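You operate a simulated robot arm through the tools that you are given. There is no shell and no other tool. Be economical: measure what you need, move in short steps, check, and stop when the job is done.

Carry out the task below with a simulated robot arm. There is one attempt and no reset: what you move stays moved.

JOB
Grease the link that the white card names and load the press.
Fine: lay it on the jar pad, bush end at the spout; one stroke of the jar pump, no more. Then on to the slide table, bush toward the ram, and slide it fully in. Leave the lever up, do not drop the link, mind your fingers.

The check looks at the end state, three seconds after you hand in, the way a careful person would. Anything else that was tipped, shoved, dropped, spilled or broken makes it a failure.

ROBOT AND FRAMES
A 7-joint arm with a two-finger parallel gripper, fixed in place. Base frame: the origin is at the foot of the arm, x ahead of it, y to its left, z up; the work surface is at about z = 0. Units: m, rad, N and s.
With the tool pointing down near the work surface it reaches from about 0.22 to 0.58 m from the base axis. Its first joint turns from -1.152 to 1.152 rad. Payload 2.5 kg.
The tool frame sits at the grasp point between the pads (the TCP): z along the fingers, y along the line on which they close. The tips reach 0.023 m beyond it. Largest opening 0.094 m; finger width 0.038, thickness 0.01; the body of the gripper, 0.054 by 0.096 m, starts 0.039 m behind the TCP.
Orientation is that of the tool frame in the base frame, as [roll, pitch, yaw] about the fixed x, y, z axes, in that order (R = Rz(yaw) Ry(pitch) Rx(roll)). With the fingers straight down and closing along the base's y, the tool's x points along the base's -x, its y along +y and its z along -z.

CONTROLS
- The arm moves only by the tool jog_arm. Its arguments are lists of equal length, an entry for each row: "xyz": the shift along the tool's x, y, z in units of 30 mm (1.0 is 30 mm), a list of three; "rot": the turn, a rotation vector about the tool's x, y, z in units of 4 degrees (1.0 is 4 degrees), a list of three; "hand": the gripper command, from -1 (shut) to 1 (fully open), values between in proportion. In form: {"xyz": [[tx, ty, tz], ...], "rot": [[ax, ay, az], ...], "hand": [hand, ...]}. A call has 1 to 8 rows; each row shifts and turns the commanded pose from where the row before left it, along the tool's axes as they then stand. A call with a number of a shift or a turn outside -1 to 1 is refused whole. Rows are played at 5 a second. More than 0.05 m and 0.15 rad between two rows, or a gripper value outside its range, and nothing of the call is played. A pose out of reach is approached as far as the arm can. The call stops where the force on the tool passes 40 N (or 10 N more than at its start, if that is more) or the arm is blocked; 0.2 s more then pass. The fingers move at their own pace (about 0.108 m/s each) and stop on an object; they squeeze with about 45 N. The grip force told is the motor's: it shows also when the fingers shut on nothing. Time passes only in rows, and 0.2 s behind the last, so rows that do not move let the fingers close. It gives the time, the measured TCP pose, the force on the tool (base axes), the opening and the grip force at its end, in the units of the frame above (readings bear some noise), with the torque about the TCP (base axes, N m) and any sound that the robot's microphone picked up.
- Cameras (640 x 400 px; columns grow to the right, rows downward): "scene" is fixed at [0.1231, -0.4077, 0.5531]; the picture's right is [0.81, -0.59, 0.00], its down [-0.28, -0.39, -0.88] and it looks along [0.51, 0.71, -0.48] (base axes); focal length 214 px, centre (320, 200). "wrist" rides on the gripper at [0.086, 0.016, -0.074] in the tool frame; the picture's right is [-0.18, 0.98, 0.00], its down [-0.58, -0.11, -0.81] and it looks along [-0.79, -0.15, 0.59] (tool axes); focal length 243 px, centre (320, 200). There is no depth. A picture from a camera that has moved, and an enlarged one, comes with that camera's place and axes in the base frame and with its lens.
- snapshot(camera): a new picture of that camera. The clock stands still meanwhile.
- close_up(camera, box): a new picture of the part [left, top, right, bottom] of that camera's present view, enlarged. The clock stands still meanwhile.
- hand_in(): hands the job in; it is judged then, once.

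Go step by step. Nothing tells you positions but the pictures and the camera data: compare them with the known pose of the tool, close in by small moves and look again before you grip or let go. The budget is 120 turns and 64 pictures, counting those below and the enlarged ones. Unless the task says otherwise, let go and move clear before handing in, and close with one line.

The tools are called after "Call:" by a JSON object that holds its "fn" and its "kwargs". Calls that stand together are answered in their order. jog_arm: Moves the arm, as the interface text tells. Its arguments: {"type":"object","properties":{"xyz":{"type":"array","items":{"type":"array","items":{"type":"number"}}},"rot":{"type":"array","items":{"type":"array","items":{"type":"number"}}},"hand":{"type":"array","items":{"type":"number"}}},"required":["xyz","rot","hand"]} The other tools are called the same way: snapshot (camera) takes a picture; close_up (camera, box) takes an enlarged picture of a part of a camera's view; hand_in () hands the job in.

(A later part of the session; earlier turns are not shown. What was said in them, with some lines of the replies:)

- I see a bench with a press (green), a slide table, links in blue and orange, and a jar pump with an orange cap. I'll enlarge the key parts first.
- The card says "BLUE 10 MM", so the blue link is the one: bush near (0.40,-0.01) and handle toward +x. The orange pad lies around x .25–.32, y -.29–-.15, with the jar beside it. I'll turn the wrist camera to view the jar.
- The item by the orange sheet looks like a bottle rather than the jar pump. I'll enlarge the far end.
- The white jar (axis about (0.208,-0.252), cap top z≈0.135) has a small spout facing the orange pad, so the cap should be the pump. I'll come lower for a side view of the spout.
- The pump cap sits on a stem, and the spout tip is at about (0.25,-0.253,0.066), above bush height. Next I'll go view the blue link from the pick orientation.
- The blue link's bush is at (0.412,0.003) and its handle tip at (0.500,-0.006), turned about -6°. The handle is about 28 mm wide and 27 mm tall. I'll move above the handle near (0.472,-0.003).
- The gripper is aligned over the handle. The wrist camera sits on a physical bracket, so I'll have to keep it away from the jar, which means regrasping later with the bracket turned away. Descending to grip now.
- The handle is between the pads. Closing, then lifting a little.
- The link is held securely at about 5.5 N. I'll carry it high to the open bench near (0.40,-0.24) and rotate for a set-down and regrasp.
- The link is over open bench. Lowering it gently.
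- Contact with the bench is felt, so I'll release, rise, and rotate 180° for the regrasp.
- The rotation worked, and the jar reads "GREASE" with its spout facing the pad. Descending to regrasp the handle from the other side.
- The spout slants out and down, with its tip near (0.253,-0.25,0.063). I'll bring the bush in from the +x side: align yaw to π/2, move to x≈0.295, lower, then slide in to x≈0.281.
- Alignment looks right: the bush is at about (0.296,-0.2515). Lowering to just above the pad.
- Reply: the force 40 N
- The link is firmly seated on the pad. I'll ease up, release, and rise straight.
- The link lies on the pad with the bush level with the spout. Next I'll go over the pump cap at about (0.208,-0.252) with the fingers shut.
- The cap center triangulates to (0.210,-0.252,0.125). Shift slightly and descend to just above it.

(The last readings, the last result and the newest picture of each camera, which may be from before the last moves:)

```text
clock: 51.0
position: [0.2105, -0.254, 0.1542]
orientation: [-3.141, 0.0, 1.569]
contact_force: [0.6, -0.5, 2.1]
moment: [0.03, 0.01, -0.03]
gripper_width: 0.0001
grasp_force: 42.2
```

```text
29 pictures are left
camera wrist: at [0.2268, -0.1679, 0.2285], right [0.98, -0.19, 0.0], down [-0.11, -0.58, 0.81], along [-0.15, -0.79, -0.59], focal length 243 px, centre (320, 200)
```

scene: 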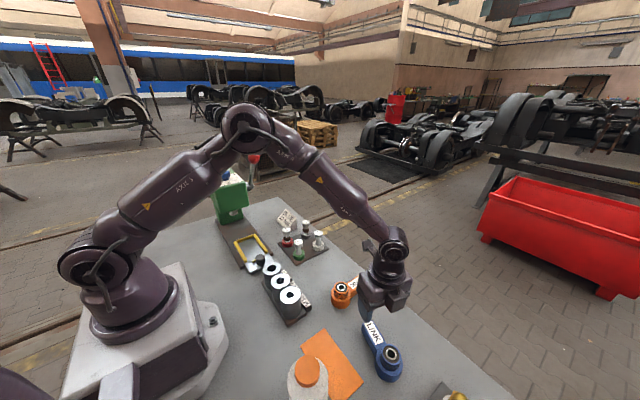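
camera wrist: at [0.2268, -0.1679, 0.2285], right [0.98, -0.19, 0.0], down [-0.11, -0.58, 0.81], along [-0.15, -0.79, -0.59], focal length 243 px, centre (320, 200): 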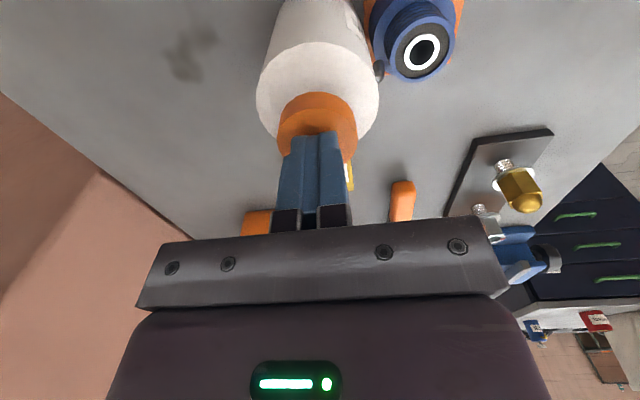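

The tips are on or just at the cap, centered. Now one smooth press.

Call:
{"fn": "jog_arm", "kwargs": {"xyz": [[0, 0, 0.12], [0, 0, 0.12], [0, 0, 0.12], [0, 0, 0.12], [0, 0, 0.12], [0, 0, 0.12], [0, 0, 0.12], [0, 0, 0.12]], "rot": [[0, 0, 0], [0, 0, 0], [0, 0, 0], [0, 0, 0], [0, 0, 0], [0, 0, 0], [0, 0, 0], [0, 0, 0]], "hand": [-1, -1, -1, -1, -1, -1, -1, -1]}}

```text
clock: 52.0
position: [0.2112, -0.2538, 0.1437]
orientation: [3.14, -0.002, 1.57]
contact_force: [-5.7, 7.0, 27.1]
moment: [0.14, 0.12, -0.04]
gripper_width: 0.0
grasp_force: 42.6
stopped in row 4: the force on the tool passed its limit at 47 N (the readings are from after the stop); the commanded pose is now the measured one
```

Call:
{"fn": "close_up", "kwargs": {"camera": "wrist", "box": [220, 0, 480, 160]}}

Call:
{"fn": "close_up", "kwargs": {"camera": "scene", "box": [270, 320, 370, 400]}}

```text
2.46 times, centred on (350, 80) of wrist
camera zoom: at [0.2273, -0.168, 0.2174], right [0.98, -0.18, 0.0], down [-0.11, -0.58, 0.8], along [-0.15, -0.79, -0.59], focal length 597 px, centre (246, 495)
```

zoom: 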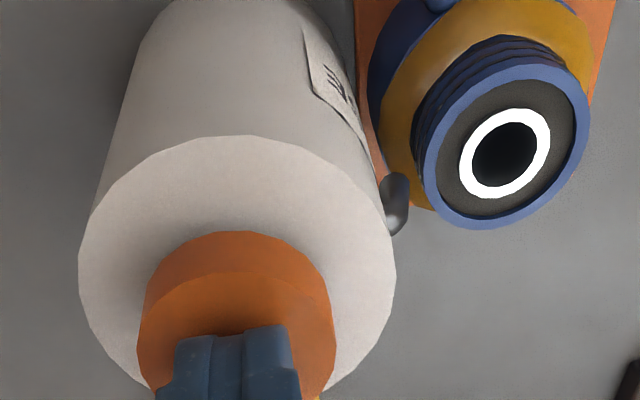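

```text
5.00 times, centred on (320, 360) of scene
camera zoom: at [0.1231, -0.4076, 0.5532], right [0.81, -0.59, 0.0], down [-0.28, -0.39, -0.88], along [0.51, 0.71, -0.48], focal length 1072 px, centre (320, -600)
```

zoom: 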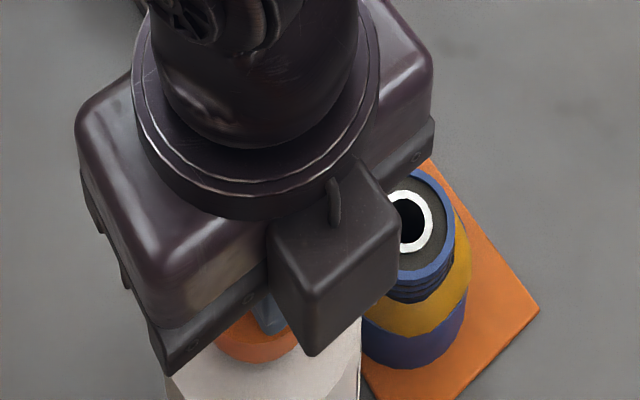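

A yellow grease band now shows around the bush, so the stroke is done. Lifting straight off and clear.

Call:
{"fn": "jog_arm", "kwargs": {"xyz": [[0, 0, -0.3], [0, 0, -0.5], [0, 0, -0.8], [0, 0, -0.8], [0.7, 0.8, 0], [0.7, 0.8, 0], [0.7, 0.75, 0], [0, 0, 0]], "rot": [[0, 0, 0], [0, 0, 0], [0, 0, 0], [0, 0, 0], [0, 0, 0], [0, 0, 0], [0, 0, 0], [0, 0, 0]], "hand": [-1, -1, -1, -1, -0.1, -0.1, -0.1, -0.1]}}

Call:
{"fn": "snapshot", "kwargs": {"camera": "wrist"}}

Call:
{"fn": "close_up", "kwargs": {"camera": "scene", "box": [270, 300, 390, 400]}}

```text
clock: 53.8
position: [0.2812, -0.1905, 0.2151]
orientation: [-3.141, 0.0, 1.571]
contact_force: [0.4, 0.0, -0.1]
moment: [0.0, 0.01, 0.0]
gripper_width: 0.0419
grasp_force: 0.1
```

```text
26 pictures are left
camera wrist: at [0.2971, -0.1037, 0.2893], right [0.98, -0.18, 0.0], down [-0.11, -0.58, 0.81], along [-0.15, -0.79, -0.59], focal length 243 px, centre (320, 200)
```

wrist: 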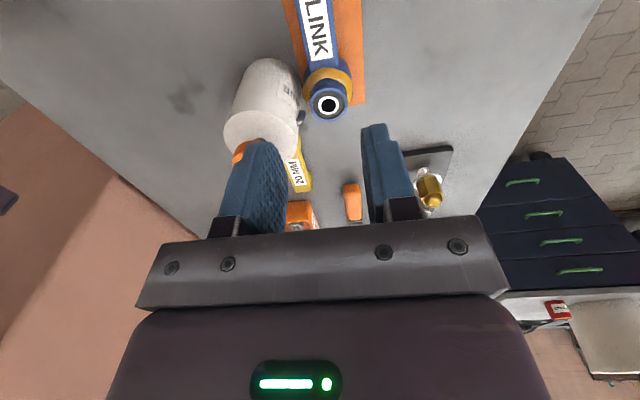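

```text
4.00 times, centred on (330, 350) of scene
camera zoom: at [0.1232, -0.4077, 0.5531], right [0.81, -0.59, 0.0], down [-0.28, -0.39, -0.88], along [0.51, 0.71, -0.48], focal length 858 px, centre (280, -400)
```

zoom: 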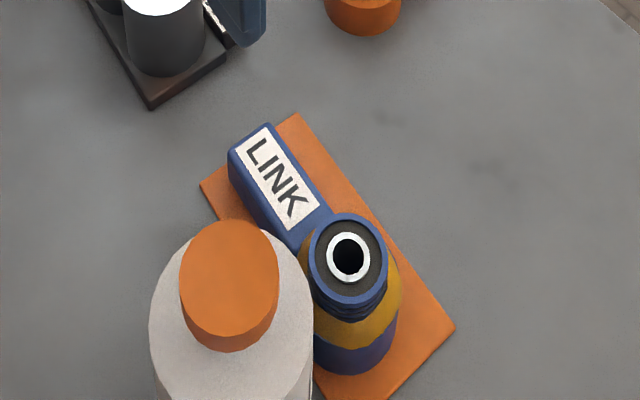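

Grease is on the bush and the link is undisturbed. Going down to pick it up again at (0.279,-0.187).

Call:
{"fn": "jog_arm", "kwargs": {"xyz": [[0.13, -0.08, 0.9], [0, 0, 1], [0, 0, 1], [0, 0, 1], [0, 0, 1], [0, 0, 0.8], [0, 0, 0.4], [0, 0, 0]], "rot": [[0, 0, 0], [0, 0, 0], [0, 0, 0], [0, 0, 0], [0, 0, 0], [0, 0, 0], [0, 0, 0], [0, 0, 0]], "hand": [0.1, 0.1, 0.1, 0.1, 0.1, 0.1, 0.1, 0.1]}}

Call:
{"fn": "jog_arm", "kwargs": {"xyz": [[0, 0, 0], [0, 0, 0], [0, 0, 0], [0, 0, 0]], "rot": [[0, 0, 0], [0, 0, 0], [0, 0, 0], [0, 0, 0]], "hand": [-1, -1, -1, -1]}}

```text
clock: 55.6
position: [0.2789, -0.1855, 0.029]
orientation: [-3.141, -0.002, 1.568]
contact_force: [0.0, 0.5, 0.4]
moment: [0.02, 0.0, 0.01]
gripper_width: 0.052
grasp_force: 0.0
```

```text
clock: 56.6
position: [0.2787, -0.1861, 0.0309]
orientation: [-3.141, -0.002, 1.57]
contact_force: [0.2, -0.1, -0.4]
moment: [0.21, 0.03, -0.01]
gripper_width: 0.0318
grasp_force: 44.9
```

Gripped. I'll lift a few mm, shift +x away from the spout, then rise high.

Call:
{"fn": "jog_arm", "kwargs": {"xyz": [[0, 0, -0.12], [0, 0.3, 0], [0, 0.4, 0], [0, 0, -0.6], [0, 0, -0.9], [0, 0, -0.9], [0, 0, -0.9], [0, 0, -0.9]], "rot": [[0, 0, 0], [0, 0, 0], [0, 0, 0], [0, 0, 0], [0, 0, 0], [0, 0, 0], [0, 0, 0], [0, 0, 0]], "hand": [-1, -1, -1, -1, -1, -1, -1, -1]}}

Call:
{"fn": "jog_arm", "kwargs": {"xyz": [[0, 0, -1], [0, 0, -1], [0.8, 0.2, -0.5], [0.8, 0.2, 0], [0.8, 0.2, 0], [0.8, 0.2, 0], [0.8, 0, 0], [0, 0, 0]], "rot": [[0, 0, 0], [0, 0, 0], [0, 0, 0], [0, 0, 0], [0, 0, 0], [0, 0, 0], [0, 0, 0], [0, 0, 0]], "hand": [-1, -1, -1, -1, -1, -1, -1, -1]}}

Call:
{"fn": "close_up", "kwargs": {"camera": "scene", "box": [220, 170, 400, 400]}}

```text
clock: 58.4
position: [0.3008, -0.1876, 0.1608]
orientation: [-3.141, -0.002, 1.57]
contact_force: [0.0, -0.4, -5.0]
moment: [0.25, 0.0, -0.02]
gripper_width: 0.0318
grasp_force: 45.7
```

```text
clock: 60.2
position: [0.3253, -0.0656, 0.2335]
orientation: [3.141, -0.001, 1.571]
contact_force: [-0.7, -0.3, -5.2]
moment: [0.21, 0.0, 0.01]
gripper_width: 0.032
grasp_force: 45.1
```

```text
1.74 times, centred on (310, 285) of scene
camera zoom: at [0.1232, -0.4077, 0.5531], right [0.81, -0.59, 0.0], down [-0.28, -0.39, -0.88], along [0.51, 0.71, -0.48], focal length 373 px, centre (337, 52)
```

zoom: 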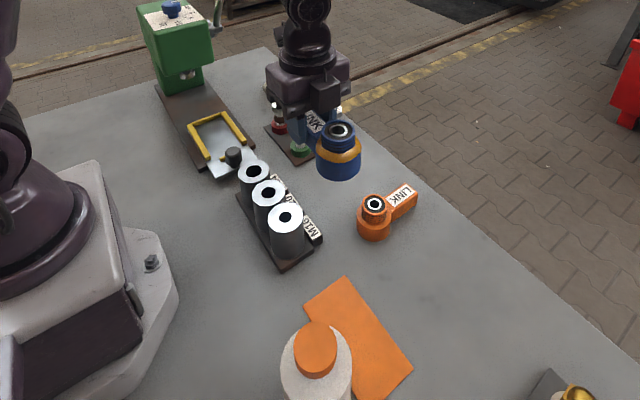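

Carried clear. Now I'll rotate 180° via the home direction so the bush points +y.

Call:
{"fn": "jog_arm", "kwargs": {"xyz": [[0, 0, 0], [0, 0, 0], [0, 0, 0], [0, 0, 0], [0, 0, 0], [0, 0, 0], [0, 0, 0], [0, 0, 0]], "rot": [[0, 0, -1], [0, 0, -1], [0, 0, -1], [0, 0, -1], [0, 0, -1], [0, 0, -1], [0, 0, -1], [0, 0, -1]], "hand": [-1, -1, -1, -1, -1, -1, -1, -1]}}

Call:
{"fn": "jog_arm", "kwargs": {"xyz": [[0, 0, 0], [0, 0, 0], [0, 0, 0], [0, 0, 0], [0, 0, 0], [0, 0, 0], [0, 0, 0], [0, 0, 0]], "rot": [[0, 0, -1], [0, 0, -1], [0, 0, -1], [0, 0, -1], [0, 0, -1], [0, 0, -1], [0, 0, -1], [0, 0, -1]], "hand": [-1, -1, -1, -1, -1, -1, -1, -1]}}

Call:
{"fn": "jog_arm", "kwargs": {"xyz": [[0, 0, 0], [0, 0, 0], [0, 0, 0], [0, 0, 0], [0, 0, 0], [0, 0, 0], [0, 0, 0], [0, 0, 0]], "rot": [[0, 0, -1], [0, 0, -1], [0, 0, -1], [0, 0, -1], [0, 0, -1], [0, 0, -1], [0, 0, -1], [0, 0, -1]], "hand": [-1, -1, -1, -1, -1, -1, -1, -1]}}

Call:
{"fn": "jog_arm", "kwargs": {"xyz": [[0, 0, 0], [0, 0, 0], [0, 0, 0], [0, 0, 0], [0, 0, 0], [0, 0, 0], [0, 0, 0], [0, 0, 0]], "rot": [[0, 0, -1], [0, 0, -1], [0, 0, -1], [0, 0, -1], [0, 0, -1], [0, 0, -1], [0, 0, -1], [0, 0, -1]], "hand": [-1, -1, -1, -1, -1, -1, -1, -1]}}

Call:
{"fn": "jog_arm", "kwargs": {"xyz": [[0, 0, 0], [0, 0, 0], [0, 0, 0], [0, 0, 0], [0, 0, 0], [0, 0, 0], [0, 0, 0], [0, 0, 0]], "rot": [[0, 0, -1], [0, 0, -1], [0, 0, -1], [0, 0, -1], [0, 0, -1], [0, 0, -1], [0, 0, -1], [0, 0, -1]], "hand": [-1, -1, -1, -1, -1, -1, -1, -1]}}

Call:
{"fn": "jog_arm", "kwargs": {"xyz": [[0, 0, 0], [0, 0, 0], [0, 0, 0], [0, 0, 0], [0, 0, 0], [0, 0, 0]], "rot": [[0, 0, -1], [0, 0, -1], [0, 0, -1], [0, 0, -1], [0, 0, -1], [0, 0, 0]], "hand": [-1, -1, -1, -1, -1, -1]}}

Call:
{"fn": "snapshot", "kwargs": {"camera": "wrist"}}

```text
clock: 62.0
position: [0.3246, -0.067, 0.2361]
orientation: [3.14, -0.002, 2.132]
contact_force: [0.1, 0.1, -5.0]
moment: [0.21, 0.15, 0.01]
gripper_width: 0.0319
grasp_force: 45.1
```

```text
clock: 63.8
position: [0.3249, -0.0662, 0.2358]
orientation: [3.141, 0.001, 2.689]
contact_force: [-0.1, -0.3, -6.7]
moment: [0.1, 0.23, -0.01]
gripper_width: 0.0318
grasp_force: 45.3
```

```text
clock: 65.6
position: [0.3236, -0.0666, 0.2366]
orientation: [3.141, 0.0, -3.036]
contact_force: [-0.7, -0.5, -5.3]
moment: [-0.03, 0.21, 0.03]
gripper_width: 0.0316
grasp_force: 45.2
```

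```text
clock: 67.4
position: [0.3253, -0.0674, 0.2347]
orientation: [3.141, 0.002, -2.477]
contact_force: [-0.1, 0.1, -4.9]
moment: [-0.16, 0.15, -0.01]
gripper_width: 0.0318
grasp_force: 45.3
```

```text
clock: 69.2
position: [0.3252, -0.0667, 0.234]
orientation: [3.14, 0.002, -1.92]
contact_force: [0.0, -0.2, -5.8]
moment: [-0.2, 0.09, -0.03]
gripper_width: 0.0317
grasp_force: 45.0
```

```text
clock: 70.6
position: [0.3254, -0.0659, 0.2343]
orientation: [3.14, 0.002, -1.569]
contact_force: [0.1, 0.4, -5.2]
moment: [-0.22, 0.01, -0.01]
gripper_width: 0.0318
grasp_force: 44.9
```

```text
23 pictures are left
camera wrist: at [0.3083, -0.1542, 0.3104], right [-0.98, 0.18, 0.0], down [0.11, 0.58, 0.81], along [0.15, 0.79, -0.59], focal length 243 px, centre (320, 200)
```

wrist: 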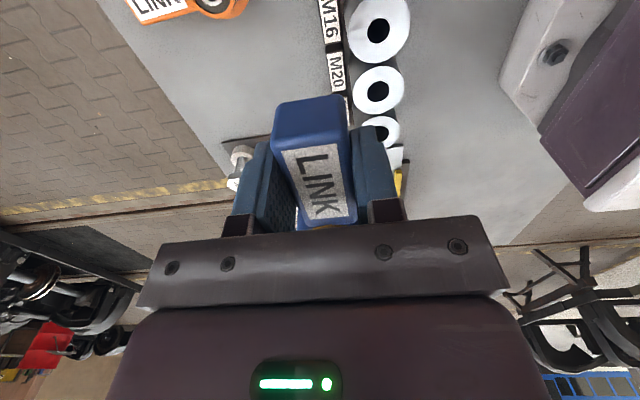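

Call:
{"fn": "jog_arm", "kwargs": {"xyz": [[-0.8, 0.23, 0], [-0.8, 0.23, 0], [-0.8, 0.23, 0], [-0.8, 0.23, 0], [-0.8, 0.23, 0], [-0.8, 0.23, 0], [-0.8, 0.23, 0], [0, 0, 0]], "rot": [[0, 0, 0], [0, 0, 0], [0, 0, 0], [0, 0, 0], [0, 0, 0], [0, 0, 0], [0, 0, 0], [0, 0, 0]], "hand": [-1, -1, -1, -1, -1, -1, -1, -1]}}

Call:
{"fn": "snapshot", "kwargs": {"camera": "wrist"}}

Call:
{"fn": "close_up", "kwargs": {"camera": "scene", "box": [190, 150, 310, 290]}}

```text
clock: 72.4
position: [0.2748, 0.1019, 0.2348]
orientation: [-3.141, 0.001, -1.572]
contact_force: [-0.4, -0.1, -6.3]
moment: [-0.26, -0.01, 0.0]
gripper_width: 0.0316
grasp_force: 44.8
```

```text
22 pictures are left
camera wrist: at [0.2595, 0.0148, 0.3089], right [-0.98, 0.18, 0.0], down [0.11, 0.58, 0.81], along [0.15, 0.79, -0.59], focal length 243 px, centre (320, 200)
```

wrist: 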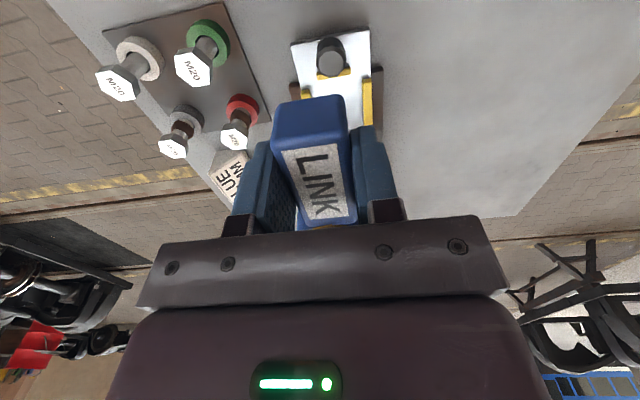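

```text
2.86 times, centred on (250, 220) of scene
camera zoom: at [0.1232, -0.4077, 0.5531], right [0.81, -0.59, 0.0], down [-0.28, -0.39, -0.88], along [0.51, 0.71, -0.48], focal length 613 px, centre (520, 143)
```

zoom: 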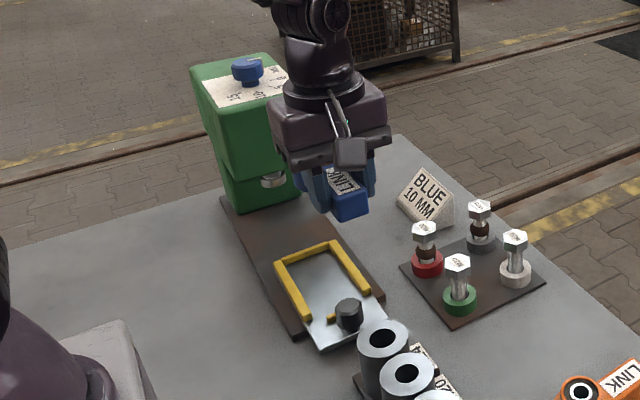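

Call:
{"fn": "close_up", "kwargs": {"camera": "scene", "box": [224, 224, 284, 274]}}

Call:
{"fn": "close_up", "kwargs": {"camera": "wrist", "box": [270, 10, 400, 140]}}

```text
8.00 times, centred on (254, 249) of scene
camera zoom: at [0.1232, -0.4077, 0.5531], right [0.81, -0.59, 0.0], down [-0.28, -0.39, -0.88], along [0.51, 0.71, -0.48], focal length 1716 px, centre (848, -192)
```

zoom: 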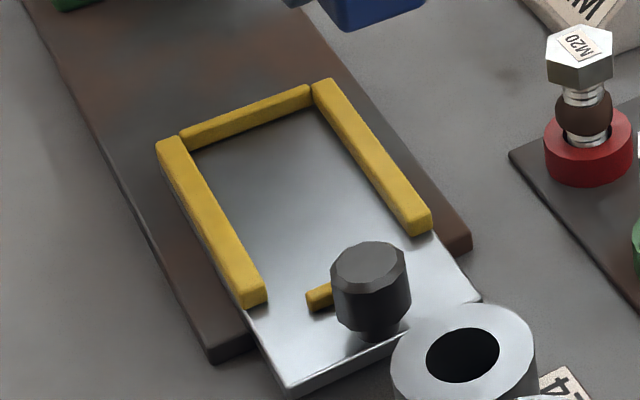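

```text
3.08 times, centred on (335, 75) of wrist
camera zoom: at [0.2595, 0.0148, 0.3089], right [-0.98, 0.18, 0.0], down [0.11, 0.58, 0.81], along [0.15, 0.79, -0.59], focal length 746 px, centre (274, 585)
```

zoom: 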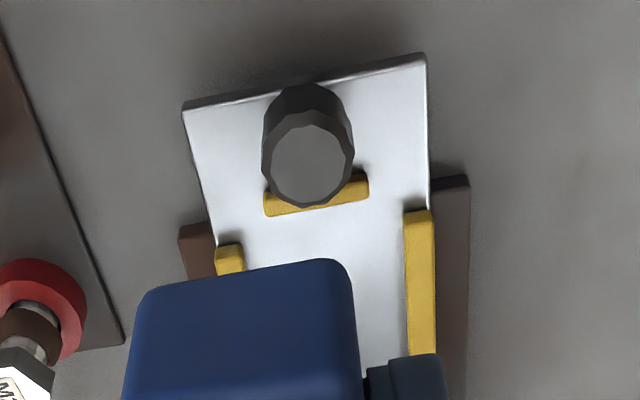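

The slide pocket measures as follows:
- Rails' inner faces are at x≈0.239–0.299.
- The far bar is at y≈0.28 and the back stop at y≈0.151.
- Plate top is z≈0.025.
- The knob is at (0.269,0.126), top at 0.058.

The target TCP is (0.268,0.184), and I'll move above it first.

Call:
{"fn": "jog_arm", "kwargs": {"xyz": [[-0.7, 0.07, 0], [-0.7, 0.07, 0], [-0.7, 0.07, 0], [-0.63, 0, 0], [0, 0, 0.9], [0, 0, 0.9], [0, 0, 0.8], [0, 0, 0]], "rot": [[0, 0, 0], [0, 0, 0], [0, 0, 0], [0, 0, 0], [0, 0, 0], [0, 0, 0], [0, 0, 0], [0, 0, 0]], "hand": [-1, -1, -1, -1, -1, -1, -1, -1]}}

Call:
{"fn": "snapshot", "kwargs": {"camera": "wrist"}}

Call:
{"fn": "close_up", "kwargs": {"camera": "scene", "box": [200, 190, 300, 270]}}

```text
clock: 74.2
position: [0.2686, 0.1812, 0.1587]
orientation: [3.14, 0.001, -1.571]
contact_force: [0.3, -0.9, -5.0]
moment: [-0.24, -0.01, -0.02]
gripper_width: 0.0317
grasp_force: 44.5
```

```text
18 pictures are left
camera wrist: at [0.2523, 0.0946, 0.2326], right [-0.98, 0.18, 0.0], down [0.11, 0.58, 0.81], along [0.15, 0.79, -0.59], focal length 243 px, centre (320, 200)
```

wrist: 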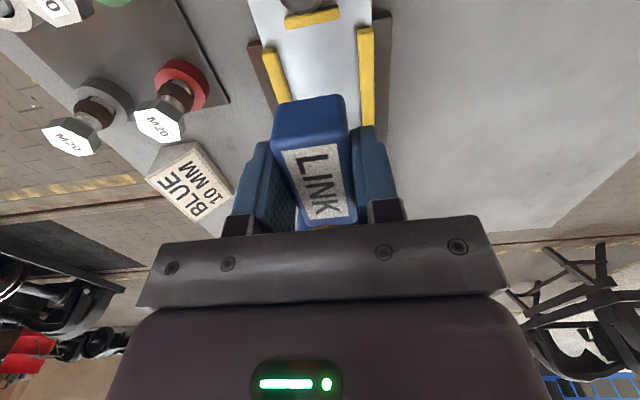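

```text
5.00 times, centred on (250, 230) of scene
camera zoom: at [0.1232, -0.4077, 0.5531], right [0.81, -0.59, 0.0], down [-0.28, -0.39, -0.88], along [0.51, 0.71, -0.48], focal length 1072 px, centre (670, 50)
```

zoom: 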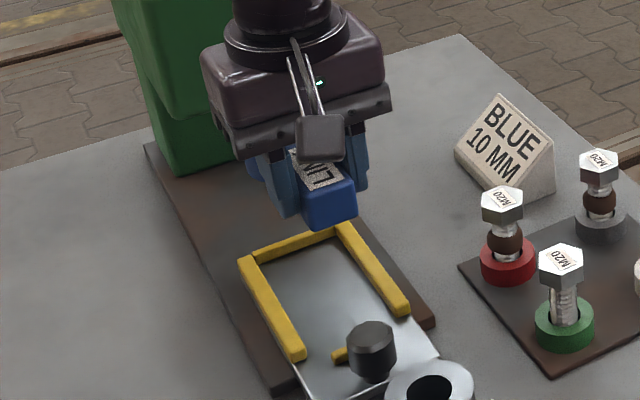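

Call:
{"fn": "jog_arm", "kwargs": {"xyz": [[-0.18, 0, 0.6], [0, 0, 0.8], [0, 0, 0.7], [0, 0, 0.5], [0, 0, 0.4], [0, 0, 0]], "rot": [[0, 0, 0], [0, 0, 0], [0, 0, 0], [0, 0, 0], [0, 0, 0], [0, 0, 0]], "hand": [-1, -1, -1, -1, -1, -1]}}

Call:
{"fn": "close_up", "kwargs": {"camera": "scene", "box": [210, 200, 300, 272]}}

Call:
{"fn": "snapshot", "kwargs": {"camera": "wrist"}}

```text
clock: 75.6
position: [0.2717, 0.1856, 0.068]
orientation: [-3.139, 0.001, -1.571]
contact_force: [-0.5, -0.8, -5.5]
moment: [-0.22, -0.01, 0.07]
gripper_width: 0.0317
grasp_force: 45.6
```

```text
5.56 times, centred on (255, 236) of scene
camera zoom: at [0.1232, -0.4077, 0.5531], right [0.81, -0.59, 0.0], down [-0.28, -0.39, -0.88], along [0.51, 0.71, -0.48], focal length 1192 px, centre (681, 0)
```

zoom: 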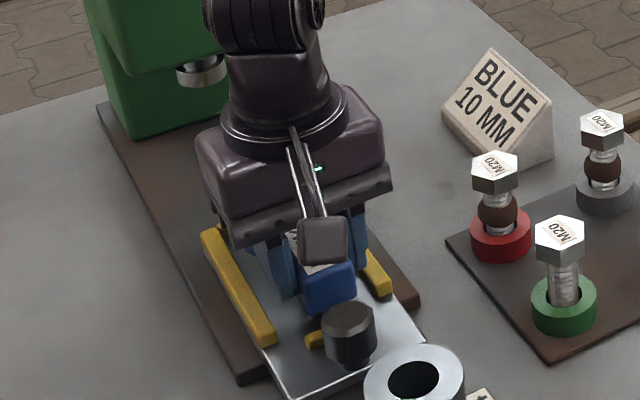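

```text
15 pictures are left
camera wrist: at [0.255, 0.0985, 0.1426], right [-0.98, 0.18, 0.0], down [0.11, 0.58, 0.81], along [0.15, 0.79, -0.59], focal length 243 px, centre (320, 200)
```

wrist: 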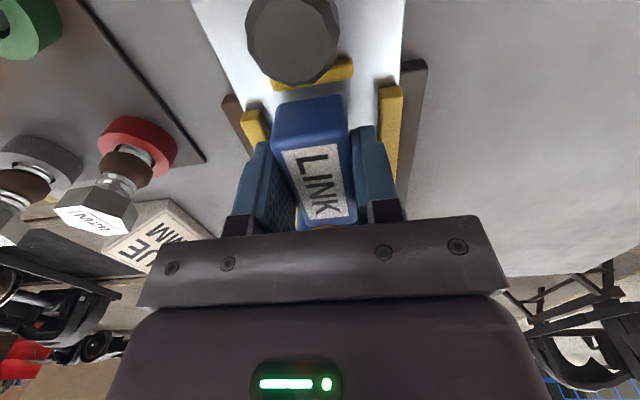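

The link is aligned between the rails. Small x trim, then lowering gently onto the plate.

Call:
{"fn": "jog_arm", "kwargs": {"xyz": [[-0.03, 0.05, 0.15], [0, 0, 0.15], [0, 0, 0.1], [0, 0, 0]], "rot": [[0, 0, 0], [0, 0, 0], [0, 0, 0], [0, 0, 0]], "hand": [-1, -1, -1, -1]}}

Call:
{"fn": "close_up", "kwargs": {"camera": "wrist", "box": [200, 40, 440, 240]}}

```text
clock: 76.6
position: [0.2681, 0.1885, 0.0556]
orientation: [3.141, 0.002, -1.571]
contact_force: [0.3, -0.1, -5.1]
moment: [-0.24, -0.02, 0.01]
gripper_width: 0.0319
grasp_force: 45.7
```

```text
2.00 times, centred on (320, 140) of wrist
camera zoom: at [0.2521, 0.1012, 0.1305], right [-0.98, 0.18, 0.0], down [0.11, 0.58, 0.81], along [0.15, 0.79, -0.59], focal length 485 px, centre (320, 320)
```

zoom: 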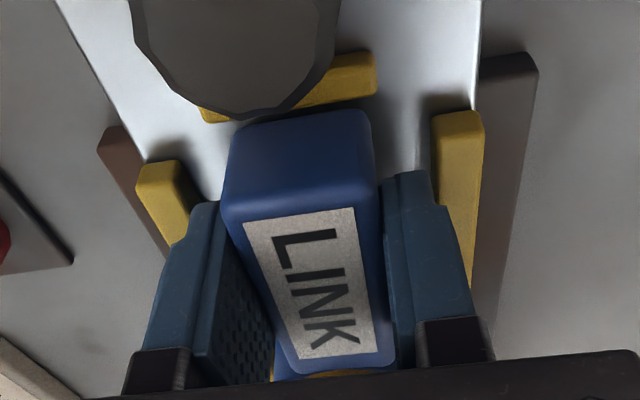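

Call:
{"fn": "jog_arm", "kwargs": {"xyz": [[0, 0, 0.05], [0, 0, 0]], "rot": [[0, 0, 0], [0, 0, 0]], "hand": [-1, -1]}}

Call:
{"fn": "jog_arm", "kwargs": {"xyz": [[0, 0, 0.05], [0, 0, 0]], "rot": [[0, 0, 0], [0, 0, 0]], "hand": [-1, -1]}}

```text
clock: 77.2
position: [0.2682, 0.1902, 0.0551]
orientation: [-3.141, 0.003, -1.57]
contact_force: [0.2, -0.8, -5.8]
moment: [-0.22, -0.01, 0.01]
gripper_width: 0.0319
grasp_force: 45.1
```

```text
clock: 77.8
position: [0.2685, 0.1892, 0.0529]
orientation: [3.141, 0.002, -1.57]
contact_force: [0.1, -0.6, -5.0]
moment: [-0.22, 0.0, 0.01]
gripper_width: 0.0318
grasp_force: 45.1
```

Call:
{"fn": "jog_arm", "kwargs": {"xyz": [[0.08, 0, 0], [0, 0, 0.04], [0, 0, 0]], "rot": [[0, 0, 0], [0, 0, 0], [0, 0, 0]], "hand": [-1, -1, -1]}}

Call:
{"fn": "jog_arm", "kwargs": {"xyz": [[0, 0, 0.04], [0, 0, 0]], "rot": [[0, 0, 0], [0, 0, 0]], "hand": [-1, -1]}}

```text
clock: 78.6
position: [0.2695, 0.1875, 0.0514]
orientation: [-3.139, 0.004, -1.57]
contact_force: [-0.8, 7.5, -2.8]
moment: [-0.14, 0.06, -0.14]
gripper_width: 0.0318
grasp_force: 45.4
```

```text
clock: 79.2
position: [0.2697, 0.1886, 0.0522]
orientation: [-3.14, 0.006, -1.568]
contact_force: [-0.8, 15.9, -0.4]
moment: [-0.08, 0.05, -0.21]
gripper_width: 0.0319
grasp_force: 44.8
```

I feel a +y push, so the handle tip is touching the back stop. I'll raise slightly, shift +y a few mm, and retry.

Call:
{"fn": "jog_arm", "kwargs": {"xyz": [[0, 0, -0.12], [-0.13, 0, 0], [0, 0, 0]], "rot": [[0, 0, 0], [0, 0, 0], [0, 0, 0]], "hand": [-1, -1, -1]}}

Call:
{"fn": "jog_arm", "kwargs": {"xyz": [[0, 0, 0.06], [0, 0, 0.05], [0, 0, 0]], "rot": [[0, 0, 0], [0, 0, 0], [0, 0, 0]], "hand": [-1, -1, -1]}}

Call:
{"fn": "close_up", "kwargs": {"camera": "wrist", "box": [200, 40, 440, 240]}}

Call:
{"fn": "close_up", "kwargs": {"camera": "scene", "box": [224, 220, 284, 270]}}

```text
clock: 80.0
position: [0.2693, 0.1891, 0.0539]
orientation: [3.14, -0.002, -1.573]
contact_force: [0.0, 0.3, -5.5]
moment: [-0.29, -0.03, 0.02]
gripper_width: 0.0319
grasp_force: 44.9
```

```text
clock: 80.8
position: [0.2686, 0.1919, 0.0505]
orientation: [-3.141, 0.002, -1.57]
contact_force: [0.3, -0.2, -5.9]
moment: [-0.28, 0.03, 0.02]
gripper_width: 0.032
grasp_force: 45.6
```

```text
2.00 times, centred on (320, 140) of wrist
camera zoom: at [0.2527, 0.1037, 0.1248], right [-0.98, 0.18, 0.0], down [0.11, 0.58, 0.81], along [0.15, 0.79, -0.59], focal length 485 px, centre (320, 320)
```

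zoom: 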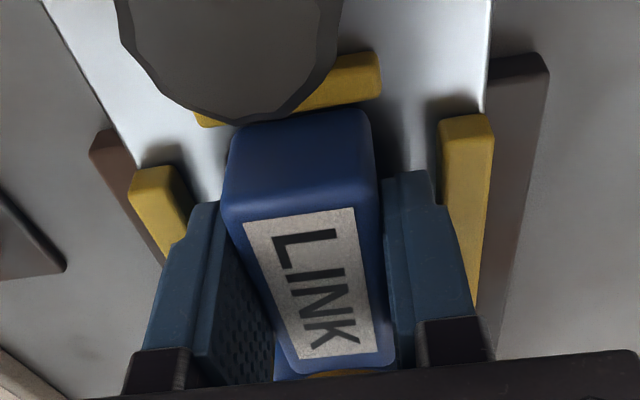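

```text
8.00 times, centred on (254, 245) of scene
camera zoom: at [0.1232, -0.4077, 0.5531], right [0.81, -0.59, 0.0], down [-0.28, -0.39, -0.88], along [0.51, 0.71, -0.48], focal length 1716 px, centre (848, -160)
```

zoom: 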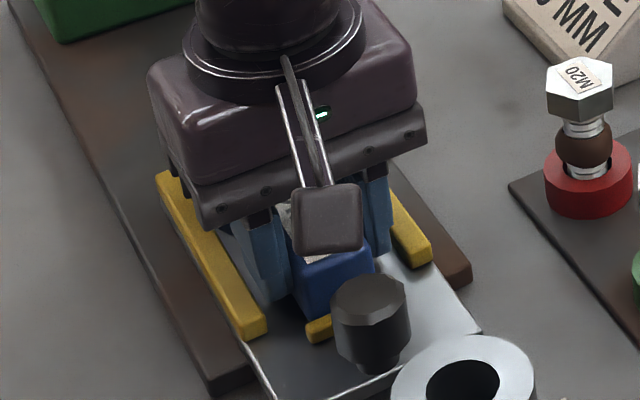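

Call:
{"fn": "jog_arm", "kwargs": {"xyz": [[0, 0, 0.04], [0, 0, 0]], "rot": [[0, 0, 0], [0, 0, 0]], "hand": [-1, -1]}}

Call:
{"fn": "jog_arm", "kwargs": {"xyz": [[0, 0, 0.04], [0, 0, 0]], "rot": [[0, 0, 0], [0, 0, 0]], "hand": [-1, -1]}}

Call:
{"fn": "jog_arm", "kwargs": {"xyz": [[0, 0, 0.04], [0, 0, 0]], "rot": [[0, 0, 0], [0, 0, 0]], "hand": [-1, -1]}}

```text
clock: 81.4
position: [0.2684, 0.1914, 0.049]
orientation: [3.141, 0.002, -1.572]
contact_force: [-1.1, -0.9, -2.2]
moment: [-0.02, 0.09, 0.07]
gripper_width: 0.0318
grasp_force: 45.1
```

```text
clock: 82.0
position: [0.2686, 0.1915, 0.049]
orientation: [-3.141, 0.002, -1.572]
contact_force: [-10.6, -0.9, 37.0]
moment: [-0.37, 0.33, -0.09]
gripper_width: 0.0316
grasp_force: 45.0
```

```text
clock: 82.6
position: [0.2684, 0.1911, 0.0468]
orientation: [-3.141, 0.003, -1.571]
contact_force: [-10.2, -0.4, 38.6]
moment: [0.05, 0.31, 0.0]
gripper_width: 0.0318
grasp_force: 45.0
```

Firm contact at a height matching the plate top, so the link is seated. Relieve the pressure, open just slightly (rails are close), and lift.

Call:
{"fn": "jog_arm", "kwargs": {"xyz": [[0, 0, -0.07], [0, 0, 0]], "rot": [[0, 0, 0], [0, 0, 0]], "hand": [-1, -1]}}

Call:
{"fn": "jog_arm", "kwargs": {"xyz": [[0, 0, 0], [0, 0, 0], [0, 0, 0]], "rot": [[0, 0, 0], [0, 0, 0], [0, 0, 0]], "hand": [-0.22, -0.22, -0.22]}}

Call:
{"fn": "jog_arm", "kwargs": {"xyz": [[0, 0, -0.2], [0, 0, -0.3], [0, 0, -0.4], [0, 0, -0.6], [0, 0, -0.6], [0, 0, 0]], "rot": [[0, 0, 0], [0, 0, 0], [0, 0, 0], [0, 0, 0], [0, 0, 0], [0, 0, 0]], "hand": [-0.22, -0.22, -0.22, -0.22, -0.22, -0.22]}}

Call:
{"fn": "snapshot", "kwargs": {"camera": "wrist"}}

Call:
{"fn": "close_up", "kwargs": {"camera": "scene", "box": [200, 180, 300, 270]}}

```text
clock: 83.2
position: [0.2688, 0.1907, 0.049]
orientation: [3.14, 0.0, -1.573]
contact_force: [-0.2, 1.2, -2.7]
moment: [0.02, -0.06, 0.04]
gripper_width: 0.0318
grasp_force: 45.3
```

```text
clock: 84.0
position: [0.2695, 0.1924, 0.0484]
orientation: [3.141, 0.001, -1.57]
contact_force: [-0.5, 0.1, -0.1]
moment: [0.02, -0.02, 0.03]
gripper_width: 0.0366
grasp_force: 0.0
```

```text
clock: 85.4
position: [0.2678, 0.1924, 0.1121]
orientation: [3.141, 0.002, -1.57]
contact_force: [-0.1, -0.4, -1.0]
moment: [0.04, 0.02, -0.03]
gripper_width: 0.0368
grasp_force: 0.1
```

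```text
11 pictures are left
camera wrist: at [0.2517, 0.1053, 0.1869], right [-0.98, 0.18, 0.0], down [0.11, 0.58, 0.81], along [0.15, 0.79, -0.59], focal length 243 px, centre (320, 200)
```

wrist: 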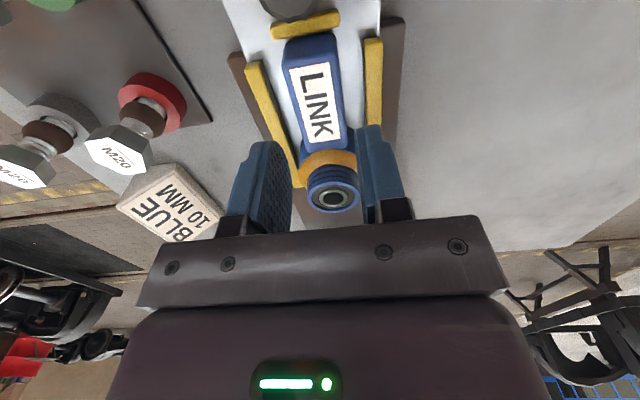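

```text
4.44 times, centred on (250, 225) of scene
camera zoom: at [0.1231, -0.4077, 0.5531], right [0.81, -0.59, 0.0], down [-0.28, -0.39, -0.88], along [0.51, 0.71, -0.48], focal length 953 px, centre (631, 89)
```

zoom: 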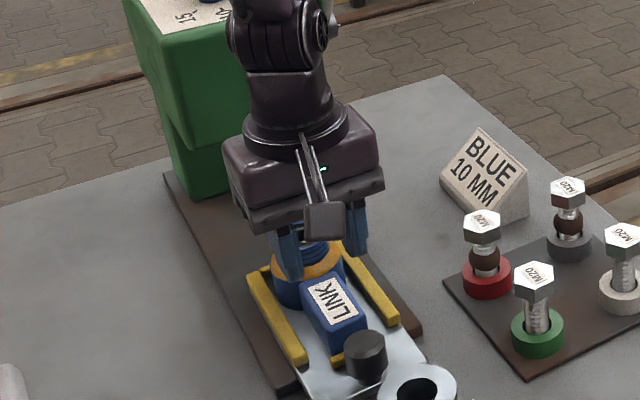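

The link sits squarely inside the frame with the bush toward the ram. Next I'll open over the knob at (0.269,0.126), grip it, and slide the table in.

Call:
{"fn": "jog_arm", "kwargs": {"xyz": [[0.5, 0, -0.3], [0.6, 0, 0], [0.6, 0, 0], [0.5, 0, 0], [0, 0, 0.5], [0, 0, 0]], "rot": [[0, 0, 0], [0, 0, 0], [0, 0, 0], [0, 0, 0], [0, 0, 0], [0, 0, 0]], "hand": [-0.22, 0.2, 0.2, 0.2, 0.2, 0.2]}}

Call:
{"fn": "snapshot", "kwargs": {"camera": "wrist"}}

Call:
{"fn": "close_up", "kwargs": {"camera": "scene", "box": [200, 190, 300, 280]}}

```text
clock: 86.8
position: [0.2705, 0.1255, 0.1067]
orientation: [-3.138, 0.001, -1.572]
contact_force: [-0.1, -0.6, 0.2]
moment: [0.01, 0.02, 0.01]
gripper_width: 0.0564
grasp_force: 0.0
```

```text
9 pictures are left
camera wrist: at [0.253, 0.0386, 0.181], right [-0.98, 0.18, 0.0], down [0.11, 0.58, 0.81], along [0.15, 0.79, -0.59], focal length 243 px, centre (320, 200)
```

wrist: 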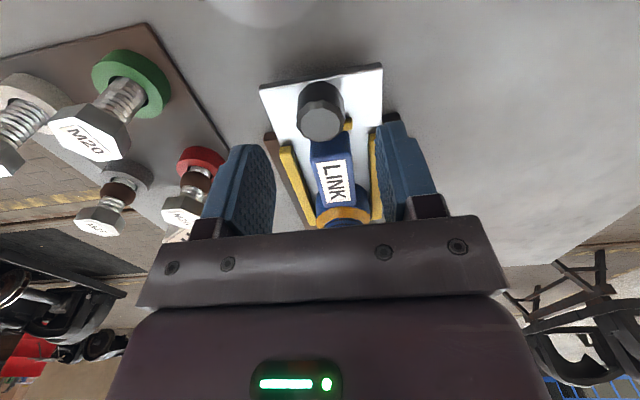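

```text
4.44 times, centred on (250, 235) of scene
camera zoom: at [0.1231, -0.4077, 0.5531], right [0.81, -0.59, 0.0], down [-0.28, -0.39, -0.88], along [0.51, 0.71, -0.48], focal length 953 px, centre (631, 44)
```

zoom: 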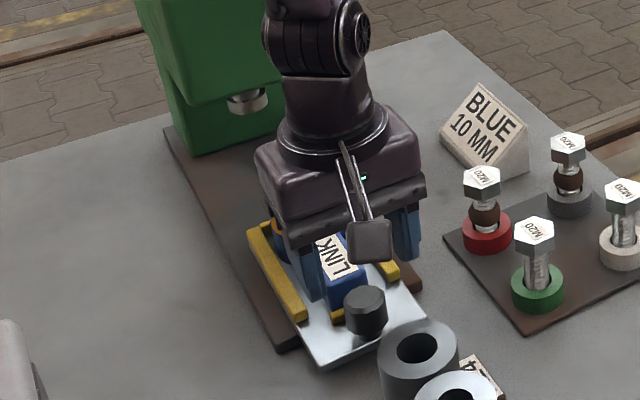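

Call:
{"fn": "jog_arm", "kwargs": {"xyz": [[0, 0.03, 0.6], [0, 0, 0.6], [0, 0, 0.5], [0, 0, 0]], "rot": [[0, 0, 0], [0, 0, 0], [0, 0, 0], [0, 0, 0]], "hand": [0.2, 0.2, 0.2, 0.2]}}

Call:
{"fn": "jog_arm", "kwargs": {"xyz": [[0, 0, 0], [0, 0, 0], [0, 0, 0]], "rot": [[0, 0, 0], [0, 0, 0], [0, 0, 0]], "hand": [-1, -1, -1]}}

Call:
{"fn": "snapshot", "kwargs": {"camera": "wrist"}}

```text
clock: 87.8
position: [0.269, 0.1254, 0.055]
orientation: [3.142, 0.001, -1.571]
contact_force: [0.0, 0.1, -0.2]
moment: [-0.02, -0.02, 0.01]
gripper_width: 0.0563
grasp_force: 0.1
```

```text
clock: 88.6
position: [0.2706, 0.126, 0.0554]
orientation: [-3.137, 0.004, -1.573]
contact_force: [25.2, 0.6, -18.3]
moment: [-0.06, 0.49, -0.07]
gripper_width: 0.029
grasp_force: 44.8
```

```text
7 pictures are left
camera wrist: at [0.2531, 0.0383, 0.1296], right [-0.98, 0.19, 0.0], down [0.11, 0.58, 0.81], along [0.15, 0.79, -0.59], focal length 243 px, centre (320, 200)
```

wrist: 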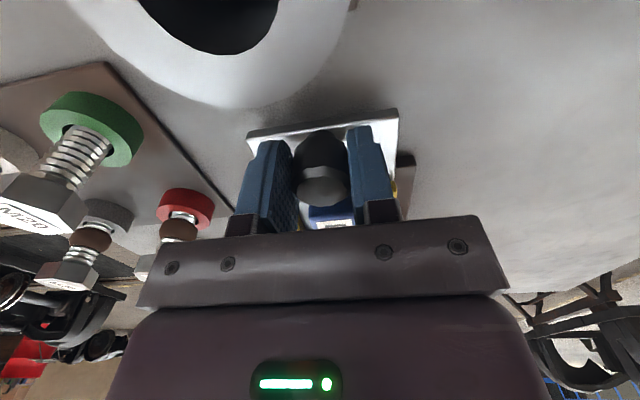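

The knob is gripped, with some side load. I'll trim the position to relieve it before sliding.

Call:
{"fn": "jog_arm", "kwargs": {"xyz": [[0, -0.05, 0.03], [0, 0, 0]], "rot": [[0, 0, 0], [0, 0, 0]], "hand": [-1, -1]}}

```text
clock: 89.2
position: [0.27, 0.1264, 0.0548]
orientation: [-3.137, 0.005, -1.568]
contact_force: [8.3, 1.4, 38.5]
moment: [0.19, 1.05, -0.03]
gripper_width: 0.0291
grasp_force: 44.9
```

Call:
{"fn": "jog_arm", "kwargs": {"xyz": [[0, -0.02, -0.02], [0, 0, 0]], "rot": [[0, 0, 0], [0, 0, 0]], "hand": [-1, -1]}}

Call:
{"fn": "jog_arm", "kwargs": {"xyz": [[-0.2, 0, 0], [-0.3, 0, 0], [-0.3, 0, 0], [0, 0, 0]], "rot": [[0, 0, 0], [0, 0, 0], [0, 0, 0], [0, 0, 0]], "hand": [-1, -1, -1, -1]}}

```text
clock: 89.8
position: [0.2695, 0.1255, 0.0546]
orientation: [-3.14, 0.003, -1.569]
contact_force: [8.9, 1.7, 19.1]
moment: [1.13, 0.02, 0.2]
gripper_width: 0.0293
grasp_force: 44.8
```

```text
clock: 90.8
position: [0.2702, 0.1496, 0.0544]
orientation: [-3.142, -0.001, -1.57]
contact_force: [-0.2, -1.2, 33.7]
moment: [-0.51, 0.14, 0.01]
gripper_width: 0.0293
grasp_force: 45.0
```

The table slides smoothly with the knob. I'll relieve the vertical load and continue.

Call:
{"fn": "jog_arm", "kwargs": {"xyz": [[0, 0, -0.015], [-0.3, 0, 0], [-0.3, 0, 0], [-0.3, 0, 0], [-0.3, 0, 0], [0, 0, 0]], "rot": [[0, 0, 0], [0, 0, 0], [0, 0, 0], [0, 0, 0], [0, 0, 0], [0, 0, 0]], "hand": [-1, -1, -1, -1, -1, -1]}}

Call:
{"fn": "close_up", "kwargs": {"camera": "scene", "box": [190, 150, 310, 270]}}

```text
clock: 92.2
position: [0.27, 0.1847, 0.0551]
orientation: [-3.141, 0.0, -1.572]
contact_force: [19.9, -0.6, -38.5]
moment: [-0.13, -0.07, -0.09]
gripper_width: 0.0289
grasp_force: 44.7
```

```text
3.33 times, centred on (250, 210) of scene
camera zoom: at [0.1232, -0.4076, 0.5531], right [0.81, -0.59, 0.0], down [-0.28, -0.39, -0.88], along [0.51, 0.71, -0.48], focal length 715 px, centre (553, 167)
```

zoom: 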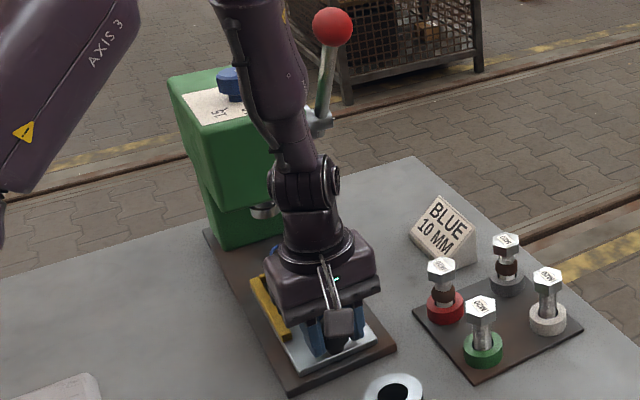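

Call:
{"fn": "jog_arm", "kwargs": {"xyz": [[0, -0.03, 0.012], [-0.3, 0, 0], [-0.3, 0, 0], [-0.3, 0, 0], [0, 0, 0]], "rot": [[0, 0, 0], [0, 0, 0], [0, 0, 0], [0, 0, 0], [0, 0, 0]], "hand": [-1, -1, -1, -1, -1]}}

```text
clock: 93.4
position: [0.2699, 0.2143, 0.0565]
orientation: [-3.141, 0.002, -1.571]
contact_force: [5.9, 0.2, -15.9]
moment: [-0.46, -0.27, 0.01]
gripper_width: 0.0291
grasp_force: 44.8
```

Call:
{"fn": "jog_arm", "kwargs": {"xyz": [[0, 0, 0.005], [-0.2, 0, 0], [-0.2, 0, 0], [-0.2, 0, 0], [0, 0, 0]], "rot": [[0, 0, 0], [0, 0, 0], [0, 0, 0], [0, 0, 0], [0, 0, 0]], "hand": [-1, -1, -1, -1, -1]}}

Call:
{"fn": "close_up", "kwargs": {"camera": "scene", "box": [190, 150, 310, 270]}}

```text
clock: 94.6
position: [0.2693, 0.2317, 0.056]
orientation: [-3.141, 0.002, -1.57]
contact_force: [-15.7, 0.8, 32.8]
moment: [-0.4, 0.17, -0.14]
gripper_width: 0.029
grasp_force: 45.2
```

```text
3.33 times, centred on (250, 210) of scene
camera zoom: at [0.1231, -0.4078, 0.553], right [0.81, -0.59, 0.0], down [-0.28, -0.39, -0.88], along [0.51, 0.71, -0.48], focal length 715 px, centre (553, 167)
```

zoom: 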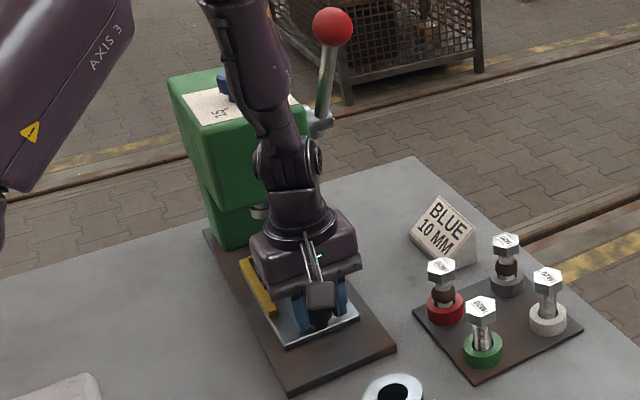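

No end stop yet, so I'll keep going in small steps.

Call:
{"fn": "jog_arm", "kwargs": {"xyz": [[0, 0.02, -0.01], [-0.15, 0, 0], [-0.15, 0, 0], [-0.15, 0, 0], [0, 0, 0]], "rot": [[0, 0, 0], [0, 0, 0], [0, 0, 0], [0, 0, 0], [0, 0, 0]], "hand": [-1, -1, -1, -1, -1]}}

Call:
{"fn": "jog_arm", "kwargs": {"xyz": [[-0.1, 0, 0], [-0.1, 0, 0], [-0.1, 0, 0], [-0.1, 0, 0], [0, 0, 0]], "rot": [[0, 0, 0], [0, 0, 0], [0, 0, 0], [0, 0, 0], [0, 0, 0]], "hand": [-1, -1, -1, -1, -1]}}

```text
clock: 95.8
position: [0.2706, 0.2442, 0.0552]
orientation: [3.141, 0.001, -1.571]
contact_force: [-18.0, -0.5, 36.7]
moment: [-0.11, 0.35, -0.06]
gripper_width: 0.0291
grasp_force: 44.8
```

```text
clock: 97.0
position: [0.2699, 0.2564, 0.0533]
orientation: [3.141, 0.0, -1.572]
contact_force: [-12.9, 2.0, 15.8]
moment: [0.58, 0.25, 0.19]
gripper_width: 0.0292
grasp_force: 45.1
```

Call:
{"fn": "jog_arm", "kwargs": {"xyz": [[-0.1, 0.02, 0], [-0.1, 0, 0], [-0.1, 0, 0], [0, 0, 0]], "rot": [[0, 0, 0], [0, 0, 0], [0, 0, 0], [0, 0, 0]], "hand": [-1, -1, -1, -1]}}

Call:
{"fn": "snapshot", "kwargs": {"camera": "wrist"}}

```text
clock: 98.0
position: [0.2701, 0.2605, 0.0538]
orientation: [3.14, -0.009, -1.574]
contact_force: [-4.8, -25.8, 8.9]
moment: [0.3, -0.28, 0.22]
gripper_width: 0.029
grasp_force: 45.1
```

```text
4 pictures are left
camera wrist: at [0.2534, 0.1747, 0.1294], right [-0.98, 0.19, 0.0], down [0.11, 0.59, 0.8], along [0.15, 0.79, -0.6], focal length 243 px, centre (320, 200)
```

wrist: 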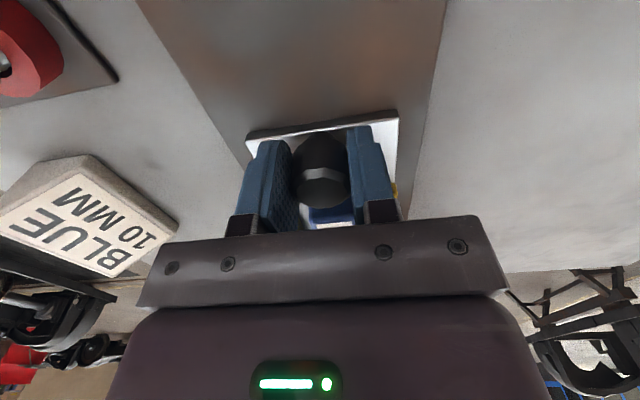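

The y force rose to 26 N at y≈0.2605, which looks like the end stop. One small confirming push before letting go.

Call:
{"fn": "jog_arm", "kwargs": {"xyz": [[-0.08, 0, 0], [0, 0, 0]], "rot": [[0, 0, 0], [0, 0, 0]], "hand": [-1, -1]}}

```text
clock: 98.6
position: [0.2711, 0.2609, 0.0542]
orientation: [3.138, -0.014, -1.576]
contact_force: [-0.4, -38.6, 4.7]
moment: [-0.08, -0.4, 0.1]
gripper_width: 0.0293
grasp_force: 44.8
```

It's solid at the stop. Relieve the push partly, open, and lift straight up.

Call:
{"fn": "jog_arm", "kwargs": {"xyz": [[0.12, 0, 0], [0, 0, 0]], "rot": [[0, 0, 0], [0, 0, 0]], "hand": [-1, -1]}}

Call:
{"fn": "jog_arm", "kwargs": {"xyz": [[0, 0, 0], [0, 0, 0], [0, 0, 0]], "rot": [[0, 0, 0], [0, 0, 0], [0, 0, 0]], "hand": [0, 0, 0]}}

Call:
{"fn": "jog_arm", "kwargs": {"xyz": [[0, 0, -0.3], [0, 0, -0.4], [0, 0, -0.4], [0.8, 0, 0], [0.8, 0, 0], [0.8, 0, -0.5], [0.8, 0, -0.8], [0.5, 0, -0.8]], "rot": [[0, 0, 0], [0, 0, 0], [0, 0, 0], [0, 0, 0], [0, 0, 0], [0, 0, 0], [0, 0, 0], [0, 0, 0]], "hand": [0, 0, 0, 0, 0, 0, 0, 0]}}

Call:
{"fn": "jog_arm", "kwargs": {"xyz": [[0.8, -0.8, -0.8], [0.8, -0.8, -0.8], [0.8, -0.8, -0.5], [0, 0, 0]], "rot": [[0, 0, 0], [0, 0, 0], [0, 0, 0], [0, 0, 0]], "hand": [0, 0, 0, 0]}}

Call:
{"fn": "close_up", "kwargs": {"camera": "scene", "box": [190, 140, 320, 260]}}

```text
clock: 99.2
position: [0.2701, 0.2609, 0.054]
orientation: [3.141, -0.006, -1.573]
contact_force: [3.8, -18.0, -16.0]
moment: [-1.25, -0.27, 0.01]
gripper_width: 0.029
grasp_force: 45.1
```

```text
clock: 100.0
position: [0.2695, 0.2642, 0.0549]
orientation: [-3.139, 0.002, -1.571]
contact_force: [0.4, 1.2, -0.4]
moment: [0.01, -0.03, 0.01]
gripper_width: 0.0467
grasp_force: 0.1
```

```text
clock: 101.8
position: [0.2691, 0.1539, 0.1546]
orientation: [3.141, 0.001, -1.57]
contact_force: [0.1, 0.1, -0.1]
moment: [-0.02, 0.01, 0.0]
gripper_width: 0.047
grasp_force: 0.1
```

```text
clock: 102.8
position: [0.3436, 0.0812, 0.2148]
orientation: [-3.141, 0.002, -1.57]
contact_force: [-0.7, -0.6, 1.0]
moment: [-0.02, 0.01, 0.0]
gripper_width: 0.047
grasp_force: 0.0
```

```text
3.33 times, centred on (255, 200) of scene
camera zoom: at [0.1231, -0.4077, 0.5531], right [0.81, -0.59, 0.0], down [-0.28, -0.39, -0.88], along [0.51, 0.71, -0.48], focal length 715 px, centre (537, 200)
```

zoom: 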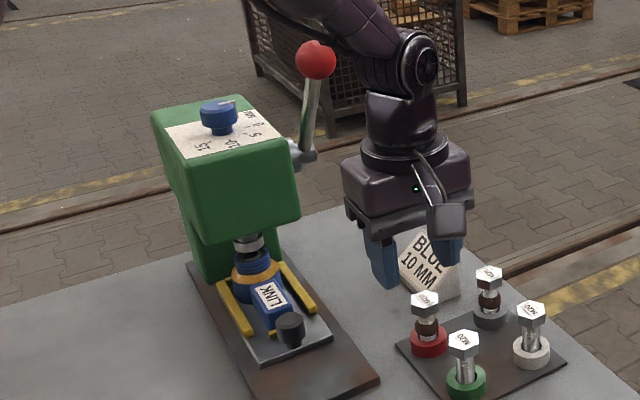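

The link is in the press with the bush under the ram and the lever up. One last look over the whole bench.

Call:
{"fn": "snapshot", "kwargs": {"camera": "scene"}}

```text
2 pictures are left
```

scene: 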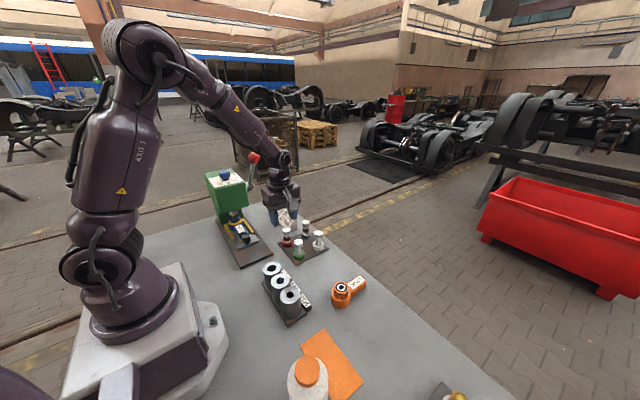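

Everything else stands where it was and the arm is clear, so I'm handing in.

Call:
{"fn": "hand_in", "kwargs": {}}

```text
The job is handed in.
```

The blue link has one pump stroke of grease and is on the slide table, bush toward the ram and slid in to the stop; the lever is up, and I left the press dial alone because the job didn't mention the card's "10 MM".
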